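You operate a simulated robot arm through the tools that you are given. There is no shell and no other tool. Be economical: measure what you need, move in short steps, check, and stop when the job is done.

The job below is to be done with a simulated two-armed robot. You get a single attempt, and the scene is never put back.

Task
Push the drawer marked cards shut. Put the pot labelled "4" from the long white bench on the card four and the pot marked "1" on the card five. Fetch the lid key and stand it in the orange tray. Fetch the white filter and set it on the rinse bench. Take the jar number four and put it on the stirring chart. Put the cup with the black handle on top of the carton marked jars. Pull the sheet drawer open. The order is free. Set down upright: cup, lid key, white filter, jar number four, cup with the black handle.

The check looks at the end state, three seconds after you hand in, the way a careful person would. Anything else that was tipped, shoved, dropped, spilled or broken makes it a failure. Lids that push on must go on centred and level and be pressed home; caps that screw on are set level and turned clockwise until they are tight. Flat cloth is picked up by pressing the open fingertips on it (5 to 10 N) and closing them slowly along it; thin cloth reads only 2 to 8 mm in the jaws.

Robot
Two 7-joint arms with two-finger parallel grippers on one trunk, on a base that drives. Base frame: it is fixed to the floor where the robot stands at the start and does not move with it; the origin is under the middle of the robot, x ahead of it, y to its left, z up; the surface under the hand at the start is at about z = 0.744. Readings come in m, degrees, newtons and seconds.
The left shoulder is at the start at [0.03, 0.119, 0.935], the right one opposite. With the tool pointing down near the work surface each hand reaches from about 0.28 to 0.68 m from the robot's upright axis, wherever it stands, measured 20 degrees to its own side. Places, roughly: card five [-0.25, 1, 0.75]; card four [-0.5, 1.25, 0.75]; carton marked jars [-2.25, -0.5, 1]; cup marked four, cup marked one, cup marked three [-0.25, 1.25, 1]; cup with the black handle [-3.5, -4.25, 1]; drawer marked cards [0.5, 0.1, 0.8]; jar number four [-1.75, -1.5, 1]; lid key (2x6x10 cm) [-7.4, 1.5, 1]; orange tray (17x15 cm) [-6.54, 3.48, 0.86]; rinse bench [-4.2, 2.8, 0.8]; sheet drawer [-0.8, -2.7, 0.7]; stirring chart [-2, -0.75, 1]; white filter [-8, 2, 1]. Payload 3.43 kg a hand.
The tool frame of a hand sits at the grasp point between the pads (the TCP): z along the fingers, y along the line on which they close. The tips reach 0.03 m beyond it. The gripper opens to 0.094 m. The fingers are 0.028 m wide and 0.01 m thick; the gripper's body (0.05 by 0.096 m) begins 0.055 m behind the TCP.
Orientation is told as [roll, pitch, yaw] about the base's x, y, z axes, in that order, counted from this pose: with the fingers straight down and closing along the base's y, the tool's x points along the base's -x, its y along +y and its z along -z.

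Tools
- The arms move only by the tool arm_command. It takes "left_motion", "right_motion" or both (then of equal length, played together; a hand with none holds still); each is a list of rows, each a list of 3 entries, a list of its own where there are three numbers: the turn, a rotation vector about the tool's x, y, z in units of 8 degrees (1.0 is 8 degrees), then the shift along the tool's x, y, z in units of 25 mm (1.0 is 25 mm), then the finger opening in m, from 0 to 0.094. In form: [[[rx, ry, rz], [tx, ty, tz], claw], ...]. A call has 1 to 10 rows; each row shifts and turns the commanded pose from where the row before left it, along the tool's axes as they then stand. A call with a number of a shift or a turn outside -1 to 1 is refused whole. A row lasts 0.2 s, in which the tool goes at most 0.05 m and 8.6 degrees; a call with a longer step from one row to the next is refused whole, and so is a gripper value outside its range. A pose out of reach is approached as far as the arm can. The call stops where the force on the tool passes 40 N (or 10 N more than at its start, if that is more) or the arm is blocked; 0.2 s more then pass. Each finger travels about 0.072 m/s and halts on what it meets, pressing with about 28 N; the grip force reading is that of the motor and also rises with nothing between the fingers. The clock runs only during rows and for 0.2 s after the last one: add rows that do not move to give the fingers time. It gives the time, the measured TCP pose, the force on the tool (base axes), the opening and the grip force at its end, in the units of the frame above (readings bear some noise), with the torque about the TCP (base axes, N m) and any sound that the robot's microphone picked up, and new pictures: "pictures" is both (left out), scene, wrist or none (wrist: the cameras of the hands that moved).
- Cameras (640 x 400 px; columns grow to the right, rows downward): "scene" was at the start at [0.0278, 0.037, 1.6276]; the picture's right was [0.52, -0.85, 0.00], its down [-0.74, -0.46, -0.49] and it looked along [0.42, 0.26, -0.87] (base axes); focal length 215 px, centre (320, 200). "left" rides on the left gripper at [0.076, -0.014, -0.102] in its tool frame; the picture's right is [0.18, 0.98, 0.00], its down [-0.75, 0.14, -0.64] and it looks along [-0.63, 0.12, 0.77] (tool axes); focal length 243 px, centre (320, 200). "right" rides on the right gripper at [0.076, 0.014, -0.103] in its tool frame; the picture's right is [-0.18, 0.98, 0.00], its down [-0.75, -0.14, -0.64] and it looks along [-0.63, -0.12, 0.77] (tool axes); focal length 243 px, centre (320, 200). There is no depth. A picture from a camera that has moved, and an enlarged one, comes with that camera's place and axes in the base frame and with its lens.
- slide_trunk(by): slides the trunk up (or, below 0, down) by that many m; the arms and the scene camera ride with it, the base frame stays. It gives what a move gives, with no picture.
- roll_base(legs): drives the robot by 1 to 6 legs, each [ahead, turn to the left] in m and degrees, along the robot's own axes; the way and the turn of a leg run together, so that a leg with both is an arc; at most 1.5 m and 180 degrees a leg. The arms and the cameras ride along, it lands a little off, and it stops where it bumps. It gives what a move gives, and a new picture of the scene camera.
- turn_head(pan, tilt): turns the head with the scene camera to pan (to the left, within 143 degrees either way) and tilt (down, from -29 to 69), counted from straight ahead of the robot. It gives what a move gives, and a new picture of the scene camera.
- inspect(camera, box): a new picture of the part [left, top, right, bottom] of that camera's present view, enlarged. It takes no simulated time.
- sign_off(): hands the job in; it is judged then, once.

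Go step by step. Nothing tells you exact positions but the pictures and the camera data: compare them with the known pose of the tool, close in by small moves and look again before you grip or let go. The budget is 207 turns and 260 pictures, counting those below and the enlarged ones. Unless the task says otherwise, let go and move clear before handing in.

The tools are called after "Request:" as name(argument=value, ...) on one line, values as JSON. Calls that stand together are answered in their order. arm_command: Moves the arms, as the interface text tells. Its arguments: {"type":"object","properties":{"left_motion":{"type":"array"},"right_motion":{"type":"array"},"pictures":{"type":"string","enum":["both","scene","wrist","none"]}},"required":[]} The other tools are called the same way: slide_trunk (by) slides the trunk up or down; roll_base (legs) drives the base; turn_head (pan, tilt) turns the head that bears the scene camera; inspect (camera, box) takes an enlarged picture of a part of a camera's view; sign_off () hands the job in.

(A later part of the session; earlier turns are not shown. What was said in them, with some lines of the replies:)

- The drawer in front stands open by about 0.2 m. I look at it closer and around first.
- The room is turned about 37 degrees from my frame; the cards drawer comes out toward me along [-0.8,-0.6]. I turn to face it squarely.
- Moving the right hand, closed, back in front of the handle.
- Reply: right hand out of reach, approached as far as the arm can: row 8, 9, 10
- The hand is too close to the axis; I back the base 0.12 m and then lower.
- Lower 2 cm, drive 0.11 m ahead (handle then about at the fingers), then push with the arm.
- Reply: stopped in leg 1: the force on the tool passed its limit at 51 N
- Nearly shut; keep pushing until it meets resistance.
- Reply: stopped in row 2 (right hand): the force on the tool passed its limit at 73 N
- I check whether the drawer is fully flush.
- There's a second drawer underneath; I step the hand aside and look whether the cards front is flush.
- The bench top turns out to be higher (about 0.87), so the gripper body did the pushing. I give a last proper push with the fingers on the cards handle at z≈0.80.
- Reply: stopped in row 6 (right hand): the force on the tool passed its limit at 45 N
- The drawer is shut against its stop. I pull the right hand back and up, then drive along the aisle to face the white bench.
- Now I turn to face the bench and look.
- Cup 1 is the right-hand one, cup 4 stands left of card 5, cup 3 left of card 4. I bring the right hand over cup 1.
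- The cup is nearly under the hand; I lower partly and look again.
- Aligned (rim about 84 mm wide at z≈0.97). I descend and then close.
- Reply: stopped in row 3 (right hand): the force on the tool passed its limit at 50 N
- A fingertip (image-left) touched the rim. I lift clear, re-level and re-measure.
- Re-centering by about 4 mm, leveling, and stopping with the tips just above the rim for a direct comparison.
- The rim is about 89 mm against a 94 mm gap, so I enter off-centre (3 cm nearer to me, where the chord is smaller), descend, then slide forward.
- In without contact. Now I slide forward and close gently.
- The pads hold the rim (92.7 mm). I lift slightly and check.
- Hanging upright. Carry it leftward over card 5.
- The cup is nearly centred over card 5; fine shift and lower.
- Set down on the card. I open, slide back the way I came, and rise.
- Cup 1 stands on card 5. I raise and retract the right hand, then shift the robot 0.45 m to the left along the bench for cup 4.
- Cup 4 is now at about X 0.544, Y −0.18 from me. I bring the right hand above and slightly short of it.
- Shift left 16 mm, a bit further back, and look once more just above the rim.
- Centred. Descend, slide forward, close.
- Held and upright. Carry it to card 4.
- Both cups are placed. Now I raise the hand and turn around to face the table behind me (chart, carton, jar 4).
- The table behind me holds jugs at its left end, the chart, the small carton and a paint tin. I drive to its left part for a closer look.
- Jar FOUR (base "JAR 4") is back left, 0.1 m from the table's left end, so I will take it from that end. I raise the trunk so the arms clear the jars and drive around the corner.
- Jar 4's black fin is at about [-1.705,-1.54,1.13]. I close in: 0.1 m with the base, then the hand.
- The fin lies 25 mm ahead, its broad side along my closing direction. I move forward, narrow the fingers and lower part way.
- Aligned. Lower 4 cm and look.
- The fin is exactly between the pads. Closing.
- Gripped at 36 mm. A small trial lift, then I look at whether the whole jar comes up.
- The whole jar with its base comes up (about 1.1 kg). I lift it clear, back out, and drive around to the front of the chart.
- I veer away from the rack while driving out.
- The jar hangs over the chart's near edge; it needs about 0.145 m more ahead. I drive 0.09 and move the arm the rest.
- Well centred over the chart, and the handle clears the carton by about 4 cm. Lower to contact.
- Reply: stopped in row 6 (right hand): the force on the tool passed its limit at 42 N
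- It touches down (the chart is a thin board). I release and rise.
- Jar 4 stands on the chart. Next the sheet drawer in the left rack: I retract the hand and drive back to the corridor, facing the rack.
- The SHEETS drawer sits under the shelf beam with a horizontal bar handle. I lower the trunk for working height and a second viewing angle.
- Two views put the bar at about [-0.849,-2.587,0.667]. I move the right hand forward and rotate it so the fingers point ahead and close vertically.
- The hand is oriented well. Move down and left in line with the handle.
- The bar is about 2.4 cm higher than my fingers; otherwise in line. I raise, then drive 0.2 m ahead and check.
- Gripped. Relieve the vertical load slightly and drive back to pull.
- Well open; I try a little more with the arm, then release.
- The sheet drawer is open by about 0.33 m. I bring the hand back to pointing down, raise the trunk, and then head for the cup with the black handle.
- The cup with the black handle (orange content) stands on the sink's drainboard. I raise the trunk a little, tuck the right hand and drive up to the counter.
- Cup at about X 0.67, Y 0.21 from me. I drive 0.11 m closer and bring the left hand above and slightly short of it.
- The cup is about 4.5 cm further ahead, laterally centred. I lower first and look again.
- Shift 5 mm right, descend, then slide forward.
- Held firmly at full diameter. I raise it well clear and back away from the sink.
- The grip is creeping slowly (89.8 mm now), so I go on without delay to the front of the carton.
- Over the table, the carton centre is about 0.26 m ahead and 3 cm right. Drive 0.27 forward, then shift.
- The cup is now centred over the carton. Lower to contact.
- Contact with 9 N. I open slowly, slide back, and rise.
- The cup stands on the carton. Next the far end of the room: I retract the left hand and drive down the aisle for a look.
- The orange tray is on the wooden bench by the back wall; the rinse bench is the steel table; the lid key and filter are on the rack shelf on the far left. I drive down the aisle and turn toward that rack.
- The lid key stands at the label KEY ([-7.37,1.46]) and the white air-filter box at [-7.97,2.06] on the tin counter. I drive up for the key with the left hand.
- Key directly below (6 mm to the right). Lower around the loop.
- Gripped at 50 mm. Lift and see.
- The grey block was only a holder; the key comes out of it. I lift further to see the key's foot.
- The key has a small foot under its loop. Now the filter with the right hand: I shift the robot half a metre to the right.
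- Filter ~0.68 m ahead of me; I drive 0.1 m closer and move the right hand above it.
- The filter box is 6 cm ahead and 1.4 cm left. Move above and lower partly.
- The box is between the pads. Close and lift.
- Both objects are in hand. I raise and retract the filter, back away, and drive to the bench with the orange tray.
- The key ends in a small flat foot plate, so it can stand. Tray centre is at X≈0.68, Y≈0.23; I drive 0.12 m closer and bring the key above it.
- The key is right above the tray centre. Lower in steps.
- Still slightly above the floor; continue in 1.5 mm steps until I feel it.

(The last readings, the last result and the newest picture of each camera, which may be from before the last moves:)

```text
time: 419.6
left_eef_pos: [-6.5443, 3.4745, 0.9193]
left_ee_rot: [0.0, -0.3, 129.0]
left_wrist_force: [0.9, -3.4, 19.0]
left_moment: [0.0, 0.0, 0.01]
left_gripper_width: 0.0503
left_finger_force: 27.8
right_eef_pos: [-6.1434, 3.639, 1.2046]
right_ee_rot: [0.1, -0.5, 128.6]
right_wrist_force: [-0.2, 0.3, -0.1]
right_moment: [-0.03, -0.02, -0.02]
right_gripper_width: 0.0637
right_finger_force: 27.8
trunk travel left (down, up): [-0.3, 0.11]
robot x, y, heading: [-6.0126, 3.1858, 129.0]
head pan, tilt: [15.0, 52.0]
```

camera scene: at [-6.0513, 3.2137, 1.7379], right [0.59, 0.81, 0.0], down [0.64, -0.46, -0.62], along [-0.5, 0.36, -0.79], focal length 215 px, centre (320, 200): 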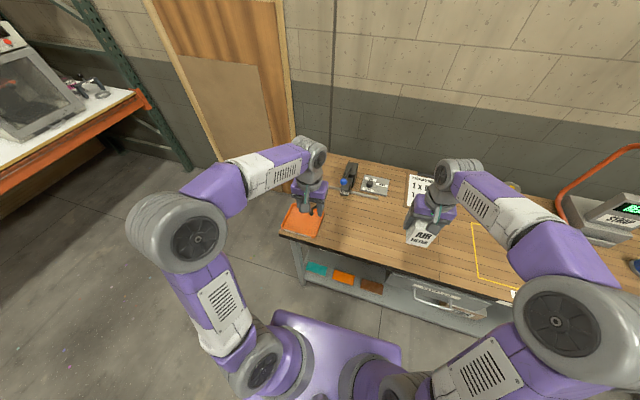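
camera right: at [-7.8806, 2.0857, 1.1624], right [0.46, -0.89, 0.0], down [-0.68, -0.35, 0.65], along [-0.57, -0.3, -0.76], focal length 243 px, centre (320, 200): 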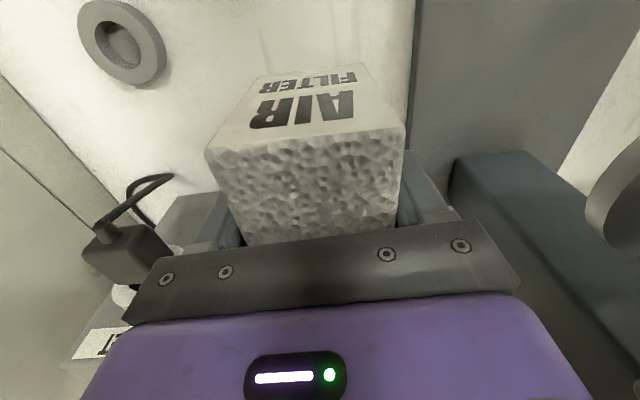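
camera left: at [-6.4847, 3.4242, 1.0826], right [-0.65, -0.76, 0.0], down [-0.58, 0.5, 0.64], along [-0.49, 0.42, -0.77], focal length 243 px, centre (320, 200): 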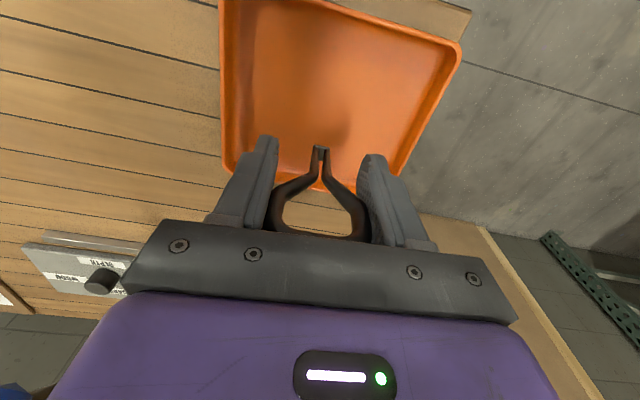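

Request:
arm_command(left_motion=[[[0, 0, 0], [0, 0, -0.1], 0.03], [[0, 0, 0], [0, 0, 0], 0.03]], pictures="wrist")

Request:
inspect(camera="scene", box=[290, 200, 330, 228])

```text
time: 420.2
left_eef_pos: [-6.5447, 3.4755, 0.9185]
left_ee_rot: [0.0, -0.2, 128.9]
left_wrist_force: [-2.7, 0.9, 11.7]
left_moment: [0.15, 0.16, 0.04]
left_gripper_width: 0.0505
left_finger_force: 28.6
right_eef_pos: [-6.1441, 3.6403, 1.2056]
right_ee_rot: [0.0, -0.5, 128.6]
right_wrist_force: [0.4, 0.6, -0.6]
right_moment: [0.0, -0.01, -0.01]
right_gripper_width: 0.0636
right_finger_force: 27.9
trunk travel left (down, up): [-0.3, 0.11]
robot x, y, heading: [-6.0132, 3.1891, 129.1]
head pan, tilt: [15.0, 52.0]
camera left: at [-6.4851, 3.4244, 1.021], right [-0.65, -0.76, 0.0], down [-0.58, 0.5, 0.64], along [-0.49, 0.42, -0.76], focal length 243 px, centre (320, 200)
```

left: 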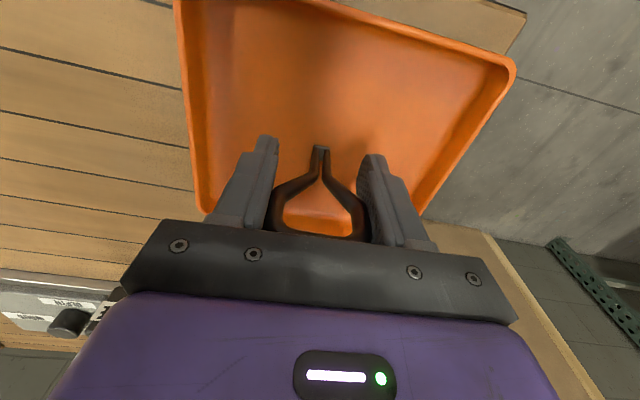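

```text
14.29 times, centred on (310, 214) of scene
camera zoom: at [-6.0505, 3.2131, 1.7379], right [0.59, 0.81, 0.0], down [0.64, -0.46, -0.62], along [-0.5, 0.36, -0.79], focal length 3071 px, centre (463, 0)
```

zoom: 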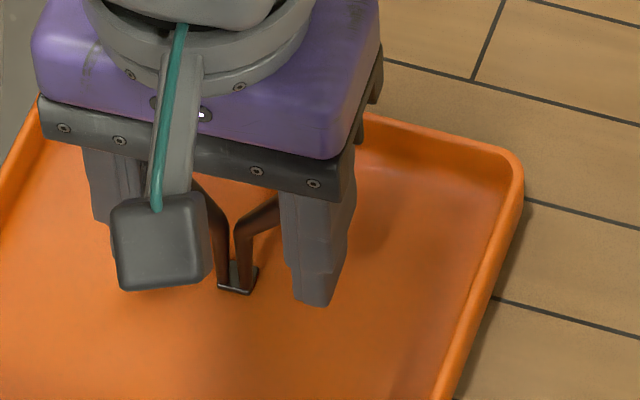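

The foot plate is on the tray floor. I unload a bit more and open the fingers slowly.

Request:
arm_command(left_motion=[[[0, 0, 0], [0, 0, -0.08], 0.03], [[0, 0, 0], [0, 0, 0], 0.049], [[0, 0, 0], [0, 0, 0], 0.051], [[0, 0, 0], [0, 0, 0], 0.053], [[0, 0, 0], [0, 0, 0], 0.057], [[0, 0, 0], [0, 0, 0], 0.063], [[0, 0, 0], [0, 0, 0], 0.07], [[0, 0, 0], [0, 0, 0], 0.08]], pictures="wrist")

Request:
inspect(camera="scene", box=[290, 200, 330, 228])

```text
time: 422.0
left_eef_pos: [-6.5449, 3.4742, 0.9196]
left_ee_rot: [0.0, 0.0, 129.0]
left_wrist_force: [-0.3, 0.3, -0.6]
left_moment: [0.01, -0.03, 0.04]
left_gripper_width: 0.0799
left_finger_force: 0.2
right_eef_pos: [-6.1436, 3.6398, 1.2048]
right_ee_rot: [0.1, -0.4, 128.6]
right_wrist_force: [0.1, 0.7, 0.1]
right_moment: [0.01, -0.01, 0.02]
right_gripper_width: 0.0637
right_finger_force: 27.6
trunk travel left (down, up): [-0.3, 0.11]
robot x, y, heading: [-6.0092, 3.188, 129.1]
head pan, tilt: [15.0, 52.0]
camera left: at [-6.4852, 3.4243, 1.0226], right [-0.65, -0.76, 0.0], down [-0.58, 0.5, 0.64], along [-0.49, 0.42, -0.77], focal length 243 px, centre (320, 200)
```

left: 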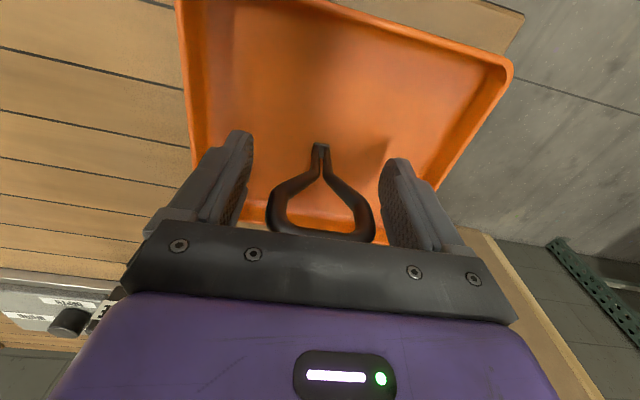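

```text
14.29 times, centred on (310, 214) of scene
camera zoom: at [-6.0512, 3.2135, 1.7379], right [0.59, 0.81, 0.0], down [0.64, -0.46, -0.62], along [-0.5, 0.36, -0.79], focal length 3071 px, centre (463, 0)
```

zoom: 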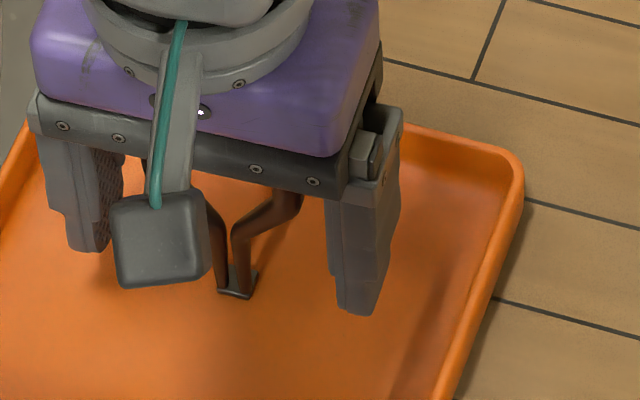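

It stands. Raise the hand straight up.

Request:
arm_command(left_motion=[[[0, 0, 0], [0, 0, 0], 0.094], [[0, 0, 0], [0, 0, -0.3], 0.094], [[0, 0, 0], [0, 0, -0.6], 0.094], [[0, 0, 0], [0, 0, -1], 0.094], [[0, 0, 0], [0, 0, -1], 0.094], [[0, 0, 0], [0, 0, -1], 0.094], [[0, 0, 0], [0, 0, -1], 0.094], [[0, 0, 0], [0, 0, -1], 0.094], [[0, 0, 0], [0, 0, -1], 0.094], [[0, 0, 0], [0, 0, -1], 0.094]], pictures="wrist")

Request:
inspect(camera="scene", box=[270, 180, 350, 236])

```text
time: 424.2
left_eef_pos: [-6.5452, 3.4763, 1.1185]
left_ee_rot: [-0.1, -0.1, 129.0]
left_wrist_force: [1.2, 0.7, -0.3]
left_moment: [0.02, 0.0, -0.01]
left_gripper_width: 0.0941
left_finger_force: 0.0
right_eef_pos: [-6.1438, 3.6392, 1.2044]
right_ee_rot: [0.2, -0.4, 128.6]
right_wrist_force: [-0.1, -0.1, -0.4]
right_moment: [0.04, 0.0, -0.05]
right_gripper_width: 0.0638
right_finger_force: 27.8
trunk travel left (down, up): [-0.3, 0.11]
robot x, y, heading: [-6.0075, 3.1923, 128.7]
head pan, tilt: [15.0, 52.0]
camera left: at [-6.4851, 3.4252, 1.2205], right [-0.65, -0.76, 0.0], down [-0.58, 0.5, 0.64], along [-0.49, 0.42, -0.77], focal length 243 px, centre (320, 200)
```

left: 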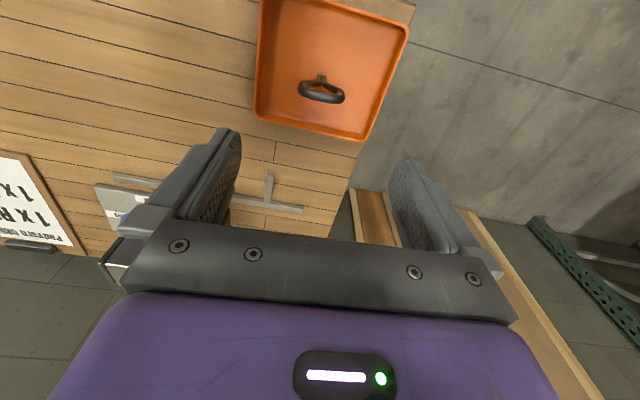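

```text
7.14 times, centred on (310, 208) of scene
camera zoom: at [-6.0508, 3.2134, 1.7379], right [0.59, 0.81, 0.0], down [0.64, -0.46, -0.62], along [-0.5, 0.36, -0.79], focal length 1536 px, centre (391, 143)
```

zoom: 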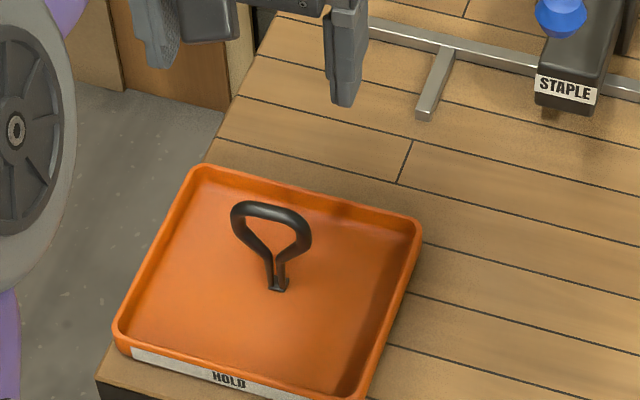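

The lid key stands upright in the orange tray. Now the filter to the steel rinse bench: I retract the left hand and drive there.

Request:
arm_command(left_motion=[[[0, 0, 0], [0.6, -0.3, -0.8], 0.094], [[0, 0, 0], [0.8, -0.3, -0.8], 0.094], [[0, 0, 0], [0.8, -0.3, -0.8], 0.094], [[0, 0, 0], [0.8, -0.3, -0.8], 0.094], [[0, 0, 0], [0.8, -0.3, 0], 0.094], [[0, 0, 0], [0.8, -0.3, 0], 0.094], [[0, 0, 0], [0.8, -0.3, 0], 0.094], [[0, 0, 0], [0.8, -0.3, 0], 0.094]], pictures="none")

Request:
roll_base(legs=[[-0.36, 0], [0, -92], [1.1, 0], [0, -90]])

Request:
turn_head(pan=-10, tilt=45)

```text
time: 426.0
left_eef_pos: [-6.4004, 3.391, 1.1982]
left_ee_rot: [0.0, -0.1, 129.1]
left_wrist_force: [0.7, -0.4, 0.6]
left_moment: [0.04, 0.01, 0.0]
left_gripper_width: 0.0939
left_finger_force: 0.0
right_eef_pos: [-6.1435, 3.6399, 1.2046]
right_ee_rot: [0.1, -0.5, 128.6]
right_wrist_force: [-0.1, -0.6, -0.5]
right_moment: [0.0, 0.0, -0.02]
right_gripper_width: 0.0636
right_finger_force: 28.5
trunk travel left (down, up): [-0.3, 0.11]
robot x, y, heading: [-6.0117, 3.1912, 129.2]
head pan, tilt: [15.0, 52.0]
```

```text
time: 441.3
left_eef_pos: [-4.5156, 3.3773, 1.1988]
left_ee_rot: [0.0, -0.1, -52.5]
left_wrist_force: [-0.2, 0.1, 0.6]
left_moment: [0.0, 0.02, 0.02]
left_gripper_width: 0.094
left_finger_force: 0.2
right_eef_pos: [-4.7793, 3.1366, 1.2044]
right_ee_rot: [0.0, -0.4, -53.0]
right_wrist_force: [1.7, 0.4, -1.2]
right_moment: [0.0, 0.01, 0.01]
right_gripper_width: 0.0634
right_finger_force: 27.9
trunk travel left (down, up): [-0.3, 0.11]
robot x, y, heading: [-4.8993, 3.5888, -52.2]
head pan, tilt: [15.0, 52.0]
camera scene: at [-4.8579, 3.5697, 1.7379], right [-0.61, -0.79, 0.0], down [-0.63, 0.48, -0.62], along [0.49, -0.37, -0.79], focal length 215 px, centre (320, 200)
```

scene: 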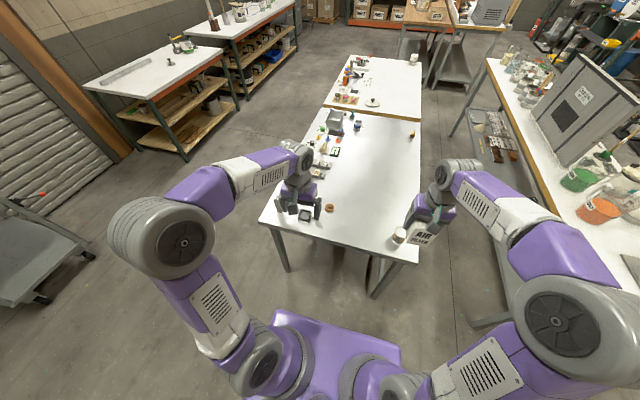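

```text
time: 442.2
left_eef_pos: [-4.5143, 3.3787, 1.199]
left_ee_rot: [-0.1, -0.1, -52.6]
left_wrist_force: [0.0, 0.5, -0.4]
left_moment: [0.0, 0.03, 0.0]
left_gripper_width: 0.0941
left_finger_force: 0.1
right_eef_pos: [-4.7785, 3.1382, 1.205]
right_ee_rot: [0.1, -0.4, -52.9]
right_wrist_force: [0.0, 0.7, -0.4]
right_moment: [0.0, 0.0, 0.01]
right_gripper_width: 0.0635
right_finger_force: 27.6
trunk travel left (down, up): [-0.3, 0.11]
robot x, y, heading: [-4.9065, 3.5902, -52.4]
head pan, tilt: [-10.0, 45.0]
camera scene: at [-4.8797, 3.5434, 1.7474], right [-0.89, -0.46, 0.0], down [-0.33, 0.63, -0.71], along [0.33, -0.63, -0.71], focal length 215 px, centre (320, 200)
```

scene: 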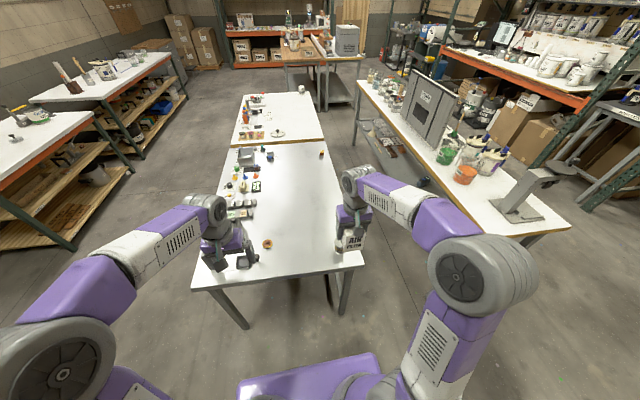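

Request:
inspect(camera="scene", box=[190, 130, 370, 290])

```text
2.50 times, centred on (280, 210) of scene
camera zoom: at [-4.8797, 3.5434, 1.7474], right [-0.89, -0.46, 0.0], down [-0.33, 0.63, -0.71], along [0.33, -0.63, -0.71], focal length 537 px, centre (420, 175)
```

zoom: 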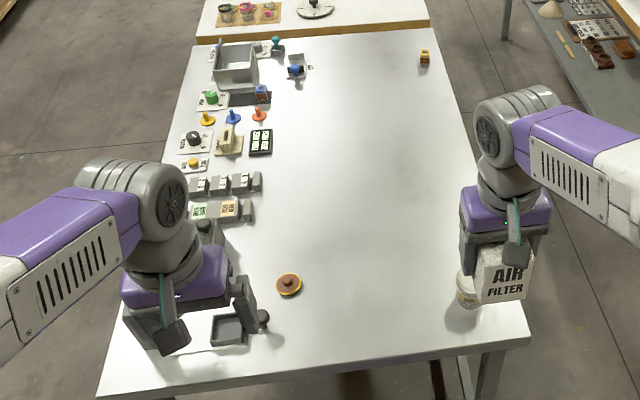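

The near end of the steel bench has free space between the small cup and the orange stopper. I drive 0.2 m closer and carry the filter there.

Request:
roll_base(legs=[[0.2, 0]])

Request:
arm_command(right_motion=[[[0, 0, 0], [-0.5, 0.55, 0], 0.03], [[0, 0, 0], [-0.5, 0.55, 0], 0.03], [[0, 0, 0], [-0.5, 0.55, 0], 0.03], [[0, 0, 0], [-0.5, 0.55, 0], 0.03], [[0, 0, 0], [-0.5, 0.55, 0], 0.03], [[0, 0, 0], [-0.5, 0.55, 0.5], 0.03], [[0, 0, 0], [-0.5, 0.55, 1], 0.03], [[0, 0, 0], [-0.5, 0.55, 1], 0.03], [[0, 0, 0], [-0.5, 0.55, 1], 0.03], [[0, 0, 0], [-0.5, 0.4, 1], 0.03]], pictures="both")

Request:
inspect(camera="scene", box=[190, 150, 370, 290])

```text
time: 443.8
left_eef_pos: [-4.3924, 3.2191, 1.1973]
left_ee_rot: [0.0, 0.1, -52.5]
left_wrist_force: [0.5, 0.8, -0.9]
left_moment: [0.01, 0.04, -0.02]
left_gripper_width: 0.094
left_finger_force: 0.0
right_eef_pos: [-4.6566, 2.9775, 1.2045]
right_ee_rot: [0.1, -0.4, -52.9]
right_wrist_force: [-0.4, -0.3, -0.9]
right_moment: [0.05, 0.01, 0.01]
right_gripper_width: 0.0638
right_finger_force: 28.4
trunk travel left (down, up): [-0.3, 0.11]
robot x, y, heading: [-4.7789, 3.4268, -52.5]
head pan, tilt: [-10.0, 45.0]
camera scene: at [-4.7581, 3.3848, 1.7475], right [-0.89, -0.46, 0.0], down [-0.33, 0.63, -0.71], along [0.33, -0.63, -0.71], focal length 215 px, centre (320, 200)
```

scene: 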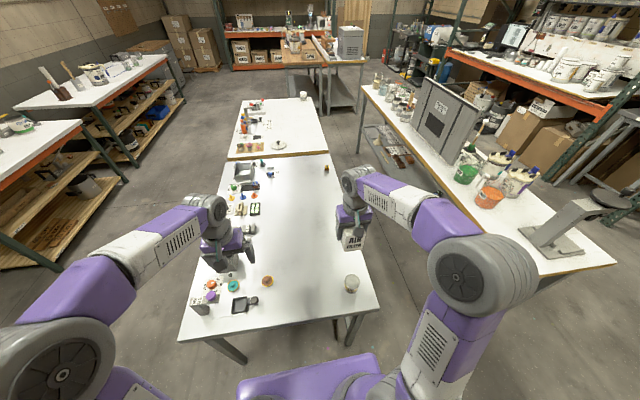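

```text
time: 446.0
left_eef_pos: [-4.3921, 3.2181, 1.1978]
left_ee_rot: [-0.1, 0.1, -52.4]
left_wrist_force: [1.0, -0.3, 1.1]
left_moment: [-0.01, 0.04, 0.01]
left_gripper_width: 0.0938
left_finger_force: 0.1
right_eef_pos: [-4.4735, 2.9582, 1.0919]
right_ee_rot: [0.2, -0.4, -52.9]
right_wrist_force: [-0.3, 0.8, -0.8]
right_moment: [-0.01, 0.01, -0.01]
right_gripper_width: 0.0638
right_finger_force: 28.5
trunk travel left (down, up): [-0.3, 0.11]
robot x, y, heading: [-4.7773, 3.4318, -52.6]
head pan, tilt: [-10.0, 45.0]
camera scene: at [-4.7575, 3.3847, 1.7474], right [-0.89, -0.46, 0.0], down [-0.33, 0.63, -0.71], along [0.33, -0.63, -0.71], focal length 215 px, centre (320, 200)
camera right: at [-4.5077, 3.0269, 1.1937], right [0.9, 0.45, 0.0], down [0.34, -0.68, 0.65], along [0.29, -0.58, -0.76], focal length 243 px, centre (320, 200)
```

scene: 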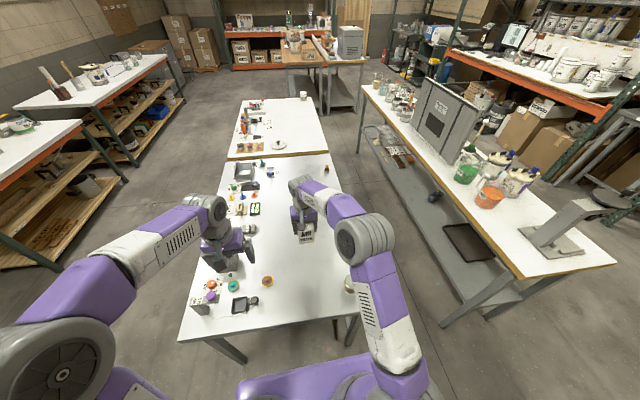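
right: 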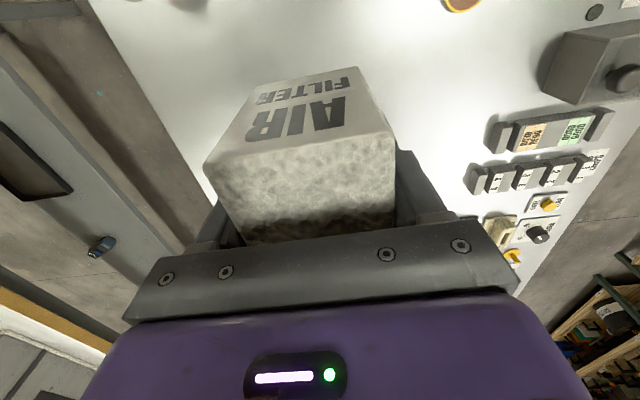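

```text
2.86 times, centred on (280, 220) of scene
camera zoom: at [-4.7575, 3.3847, 1.7474], right [-0.89, -0.46, 0.0], down [-0.33, 0.63, -0.71], along [0.33, -0.63, -0.71], focal length 614 px, centre (434, 143)
```

zoom: 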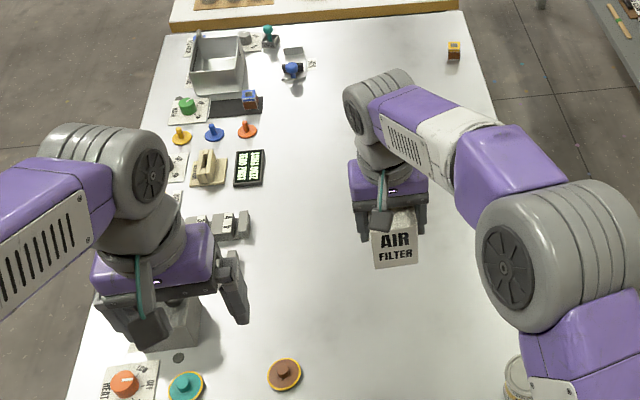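

Request:
arm_command(right_motion=[[[0, 0, 0], [0, 0, 1], 0.03], [[0, 0, 0], [0, 0, 1], 0.03], [[0, 0, 0], [0, 0, 1], 0.03], [[0, 0, 0], [0, 0, 1], 0.03], [[0, 0, 0], [0, 0, 1], 0.03], [[0, 0, 0], [0, 0, 1], 0.03], [[0, 0, 0], [0, 0, 0.6], 0.03]], pictures="wrist")

Request:
inspect(camera="scene", box=[250, 170, 370, 270])

```text
time: 447.6
left_eef_pos: [-4.3941, 3.2195, 1.1986]
left_ee_rot: [0.0, 0.0, -52.5]
left_wrist_force: [0.3, 0.2, -0.3]
left_moment: [-0.02, 0.01, -0.02]
left_gripper_width: 0.0941
left_finger_force: 0.2
right_eef_pos: [-4.4737, 2.9575, 0.9277]
right_ee_rot: [0.1, -0.6, -52.9]
right_wrist_force: [-1.0, 0.8, -0.8]
right_moment: [0.02, 0.0, -0.03]
right_gripper_width: 0.0635
right_finger_force: 27.5
trunk travel left (down, up): [-0.3, 0.11]
robot x, y, heading: [-4.7813, 3.4336, -52.4]
head pan, tilt: [-10.0, 45.0]
camera right: at [-4.5074, 3.0263, 1.0295], right [0.9, 0.45, 0.0], down [0.34, -0.68, 0.65], along [0.29, -0.58, -0.76], focal length 243 px, centre (320, 200)
```

right: 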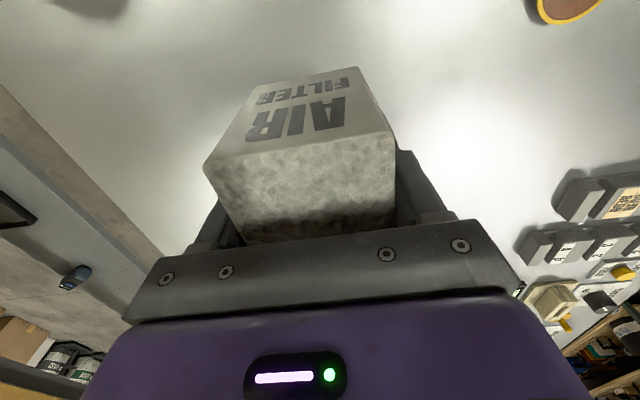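

```text
4.00 times, centred on (310, 220) of scene
camera zoom: at [-4.7584, 3.3851, 1.7475], right [-0.89, -0.46, 0.0], down [-0.33, 0.63, -0.71], along [0.33, -0.63, -0.71], focal length 860 px, centre (360, 120)
```

zoom: 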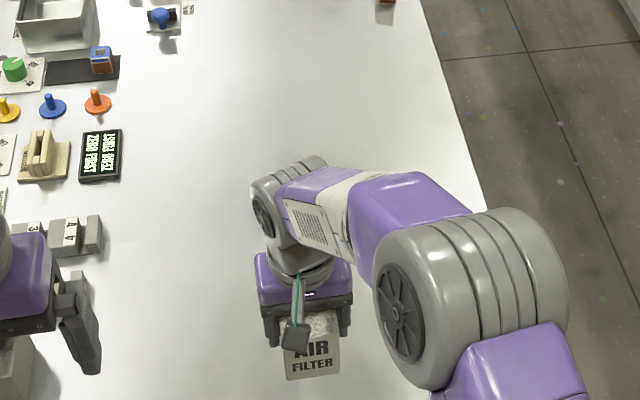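

Clear area below. Final lowering in small steps until contact.

Request:
arm_command(right_motion=[[[0, 0, 0], [0, 0, 0.6], 0.03], [[0, 0, 0], [0, 0, 0.4], 0.03], [[0, 0, 0], [0, 0, 0.4], 0.03], [[0, 0, 0], [0, 0, 0.3], 0.03], [[0, 0, 0], [0, 0, 0.2], 0.03], [[0, 0, 0], [0, 0, 0.2], 0.03], [[0, 0, 0], [0, 0, 0.15], 0.03]], pictures="none")

```text
time: 449.2
left_eef_pos: [-4.3943, 3.2191, 1.1984]
left_ee_rot: [0.0, 0.1, -52.5]
left_wrist_force: [0.0, 0.0, 1.0]
left_moment: [0.0, 0.01, 0.02]
left_gripper_width: 0.094
left_finger_force: 0.1
right_eef_pos: [-4.4723, 2.9587, 0.873]
right_ee_rot: [0.1, -0.4, -52.8]
right_wrist_force: [0.4, -0.1, -0.9]
right_moment: [0.0, -0.01, 0.0]
right_gripper_width: 0.0637
right_finger_force: 27.8
trunk travel left (down, up): [-0.3, 0.11]
robot x, y, heading: [-4.7791, 3.429, -52.5]
head pan, tilt: [-10.0, 45.0]
```

Request:
arm_command(right_motion=[[[0, 0, 0], [0, 0, 0.15], 0.03], [[0, 0, 0], [0, 0, 0.15], 0.03], [[0, 0, 0], [0, 0, 0.15], 0.03], [[0, 0, 0], [0, 0, 0.12], 0.03]], pictures="none")

Request:
inspect(camera="scene", box=[260, 210, 360, 280])

```text
time: 450.2
left_eef_pos: [-4.3926, 3.2187, 1.1987]
left_ee_rot: [-0.1, 0.1, -52.5]
left_wrist_force: [-0.5, 0.5, -1.4]
left_moment: [0.0, 0.03, 0.01]
left_gripper_width: 0.0939
left_finger_force: 0.0
right_eef_pos: [-4.4724, 2.9587, 0.8568]
right_ee_rot: [0.1, -0.5, -52.9]
right_wrist_force: [0.0, 0.3, -0.2]
right_moment: [0.0, 0.01, -0.03]
right_gripper_width: 0.0637
right_finger_force: 28.4
trunk travel left (down, up): [-0.3, 0.11]
robot x, y, heading: [-4.7773, 3.4334, -52.3]
head pan, tilt: [-10.0, 45.0]
```

```text
5.71 times, centred on (310, 245) of scene
camera zoom: at [-4.7583, 3.3852, 1.7475], right [-0.89, -0.46, 0.0], down [-0.33, 0.63, -0.71], along [0.33, -0.63, -0.71], focal length 1228 px, centre (377, -57)
```

zoom: 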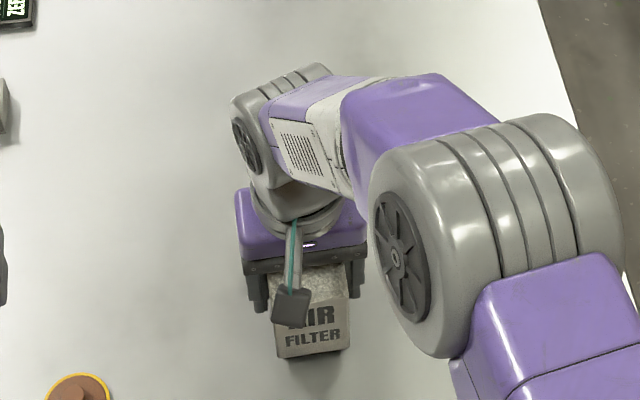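

Request:
arm_command(right_motion=[[[0, 0, 0], [0, 0, 0.12], 0.03], [[0, 0, 0], [0, 0, 0.12], 0.03], [[0, 0, 0], [0, 0, 0.12], 0.03]], pictures="none")

```text
time: 451.0
left_eef_pos: [-4.3934, 3.2187, 1.1984]
left_ee_rot: [0.0, -0.1, -52.5]
left_wrist_force: [0.0, 0.2, -0.6]
left_moment: [-0.01, 0.02, 0.02]
left_gripper_width: 0.0941
left_finger_force: 0.0
right_eef_pos: [-4.4723, 2.9588, 0.8485]
right_ee_rot: [0.1, -0.5, -52.9]
right_wrist_force: [0.2, -0.6, 0.5]
right_moment: [0.02, -0.03, -0.04]
right_gripper_width: 0.0634
right_finger_force: 27.5
trunk travel left (down, up): [-0.3, 0.11]
robot x, y, heading: [-4.7802, 3.4316, -52.6]
head pan, tilt: [-10.0, 45.0]
```

Request:
arm_command(right_motion=[[[0, 0, 0], [0, 0, 0.12], 0.03], [[0, 0, 0], [0, 0, 0.12], 0.03], [[0, 0, 0], [0, 0, 0.12], 0.03]], pictures="wrist")

```text
time: 451.8
left_eef_pos: [-4.3967, 3.2222, 1.2003]
left_ee_rot: [0.0, -0.2, -52.5]
left_wrist_force: [-0.5, 0.6, 0.0]
left_moment: [0.05, 0.01, 0.01]
left_gripper_width: 0.0942
left_finger_force: 0.2
right_eef_pos: [-4.4716, 2.9582, 0.8446]
right_ee_rot: [0.2, -1.0, -53.0]
right_wrist_force: [-4.9, 2.1, 31.4]
right_moment: [-0.13, 0.15, -0.02]
right_gripper_width: 0.0636
right_finger_force: 28.1
trunk travel left (down, up): [-0.3, 0.11]
robot x, y, heading: [-4.781, 3.4302, -52.6]
head pan, tilt: [-10.0, 45.0]
camera right: at [-4.507, 3.0268, 0.9454], right [0.9, 0.45, 0.01], down [0.33, -0.68, 0.65], along [0.3, -0.58, -0.76], focal length 243 px, centre (320, 200)
```

right: 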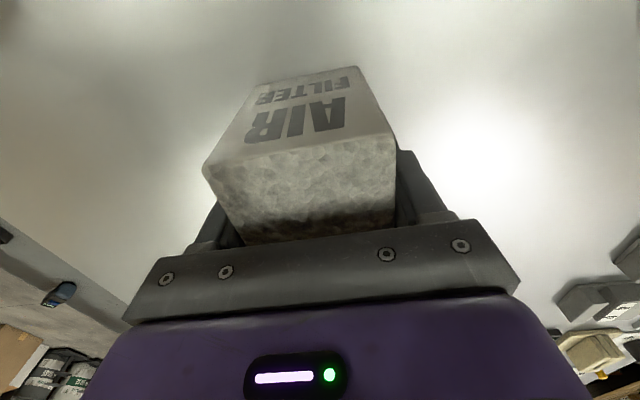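

Contact (31 N). I ease off 3 mm, open and rise.

Request:
arm_command(right_motion=[[[0, 0, 0], [0, 0, -0.13], 0.03], [[0, 0, 0], [0, 0, 0], 0.068], [[0, 0, 0], [0, 0, 0], 0.08], [[0, 0, 0], [0, 0, -0.4], 0.085], [[0, 0, 0], [0, 0, -0.8], 0.085], [[0, 0, 0], [0, 0, -1], 0.085], [[0, 0, 0], [0, 0, -1], 0.085], [[0, 0, 0], [0, 0, -1], 0.085], [[0, 0, 0], [0, 0, -1], 0.085], [[0, 0, 0], [0, 0, -1], 0.085]], pictures="wrist")

Request:
arm_command(right_motion=[[[0, 0, 0], [0.8, -0.8, -1], 0.085], [[0, 0, 0], [0.8, -0.8, -1], 0.085], [[0, 0, 0], [0.8, -0.8, -1], 0.085], [[0, 0, 0], [0.8, -0.8, -1], 0.085]], pictures="scene")

Request:
inspect(camera="scene", box=[190, 170, 390, 300])

```text
time: 454.0
left_eef_pos: [-4.3943, 3.2194, 1.1988]
left_ee_rot: [0.0, 0.0, -52.5]
left_wrist_force: [0.7, 0.0, -0.8]
left_moment: [-0.01, -0.03, -0.05]
left_gripper_width: 0.094
left_finger_force: 0.1
right_eef_pos: [-4.4743, 2.9592, 0.9995]
right_ee_rot: [0.1, -0.5, -52.9]
right_wrist_force: [0.4, -0.5, -0.7]
right_moment: [0.0, 0.02, 0.0]
right_gripper_width: 0.0849
right_finger_force: 0.0
trunk travel left (down, up): [-0.3, 0.11]
robot x, y, heading: [-4.7822, 3.4311, -52.6]
head pan, tilt: [-10.0, 45.0]
camera right: at [-4.5082, 3.0277, 1.1001], right [0.89, 0.45, 0.0], down [0.34, -0.68, 0.65], along [0.29, -0.58, -0.76], focal length 243 px, centre (320, 200)
```

right: 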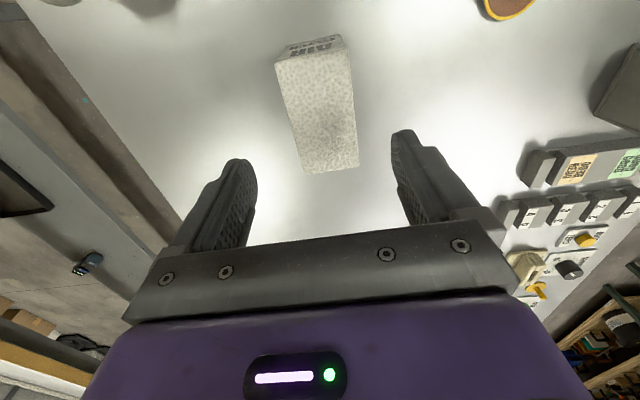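

```text
time: 455.0
left_eef_pos: [-4.395, 3.2204, 1.199]
left_ee_rot: [0.0, -0.1, -52.6]
left_wrist_force: [-1.0, 0.6, -0.9]
left_moment: [0.01, 0.01, 0.01]
left_gripper_width: 0.094
left_finger_force: 0.1
right_eef_pos: [-4.5883, 2.9774, 1.0986]
right_ee_rot: [0.1, -0.4, -52.9]
right_wrist_force: [-1.2, -0.2, 0.1]
right_moment: [-0.02, -0.03, -0.02]
right_gripper_width: 0.0851
right_finger_force: 0.0
trunk travel left (down, up): [-0.3, 0.11]
robot x, y, heading: [-4.7811, 3.4296, -52.4]
head pan, tilt: [-10.0, 45.0]
camera scene: at [-4.7598, 3.3858, 1.7475], right [-0.89, -0.46, 0.0], down [-0.33, 0.63, -0.71], along [0.33, -0.63, -0.71], focal length 215 px, centre (320, 200)
```

scene: 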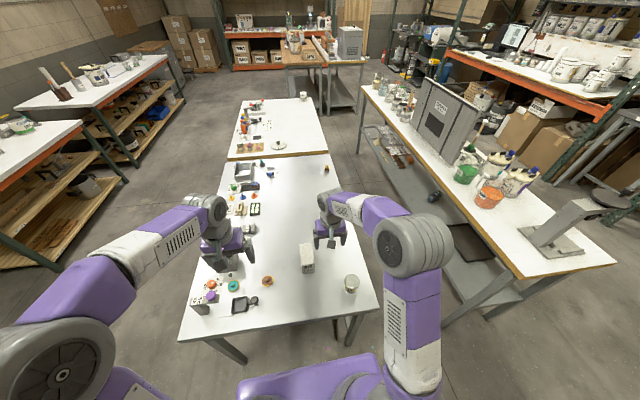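

```text
3.08 times, centred on (290, 235) of scene
camera zoom: at [-4.7598, 3.3858, 1.7475], right [-0.89, -0.46, 0.0], down [-0.33, 0.63, -0.71], along [0.33, -0.63, -0.71], focal length 662 px, centre (412, 92)
```

zoom: 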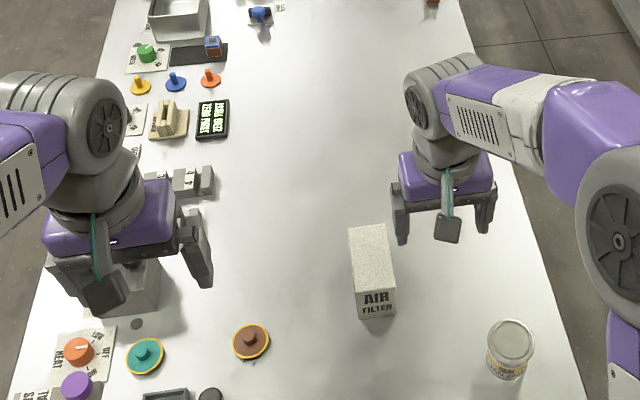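

Everything looks in place: the filter stands upright on the steel rinse bench and both hands are empty and clear. I hand in.

Request:
sign_off()

```text
The job is handed in.
```

I did every part of the job and have handed it in. I last checked each item when I let go of it, and did not go back around for a second look.

- **Drawers:** The cards drawer is pushed shut against its stop. The sheet drawer is pulled open about 0.33 m.
- **Cups:** Cup 4 stands on card four and cup 1 on card five, both upright. While first reaching for cup 1, a fingertip pressed its rim with about 50 N. It stayed standing and I saw no spill.
- **Jar four:** It stands on the stirring chart.
- **Cup with the black handle:** It stands on top of the jars carton.
- **Lid key:** It stands upright in the orange tray on a foot plate only about 1.2 cm across, so it is the least steady of the placements.
- **White filter:** I took the box labelled "AIR FILTER" to be the white filter, since its position matched the one given. I set it upright on the steel table. The table has no label, but it matches the place listed for the rinse bench.
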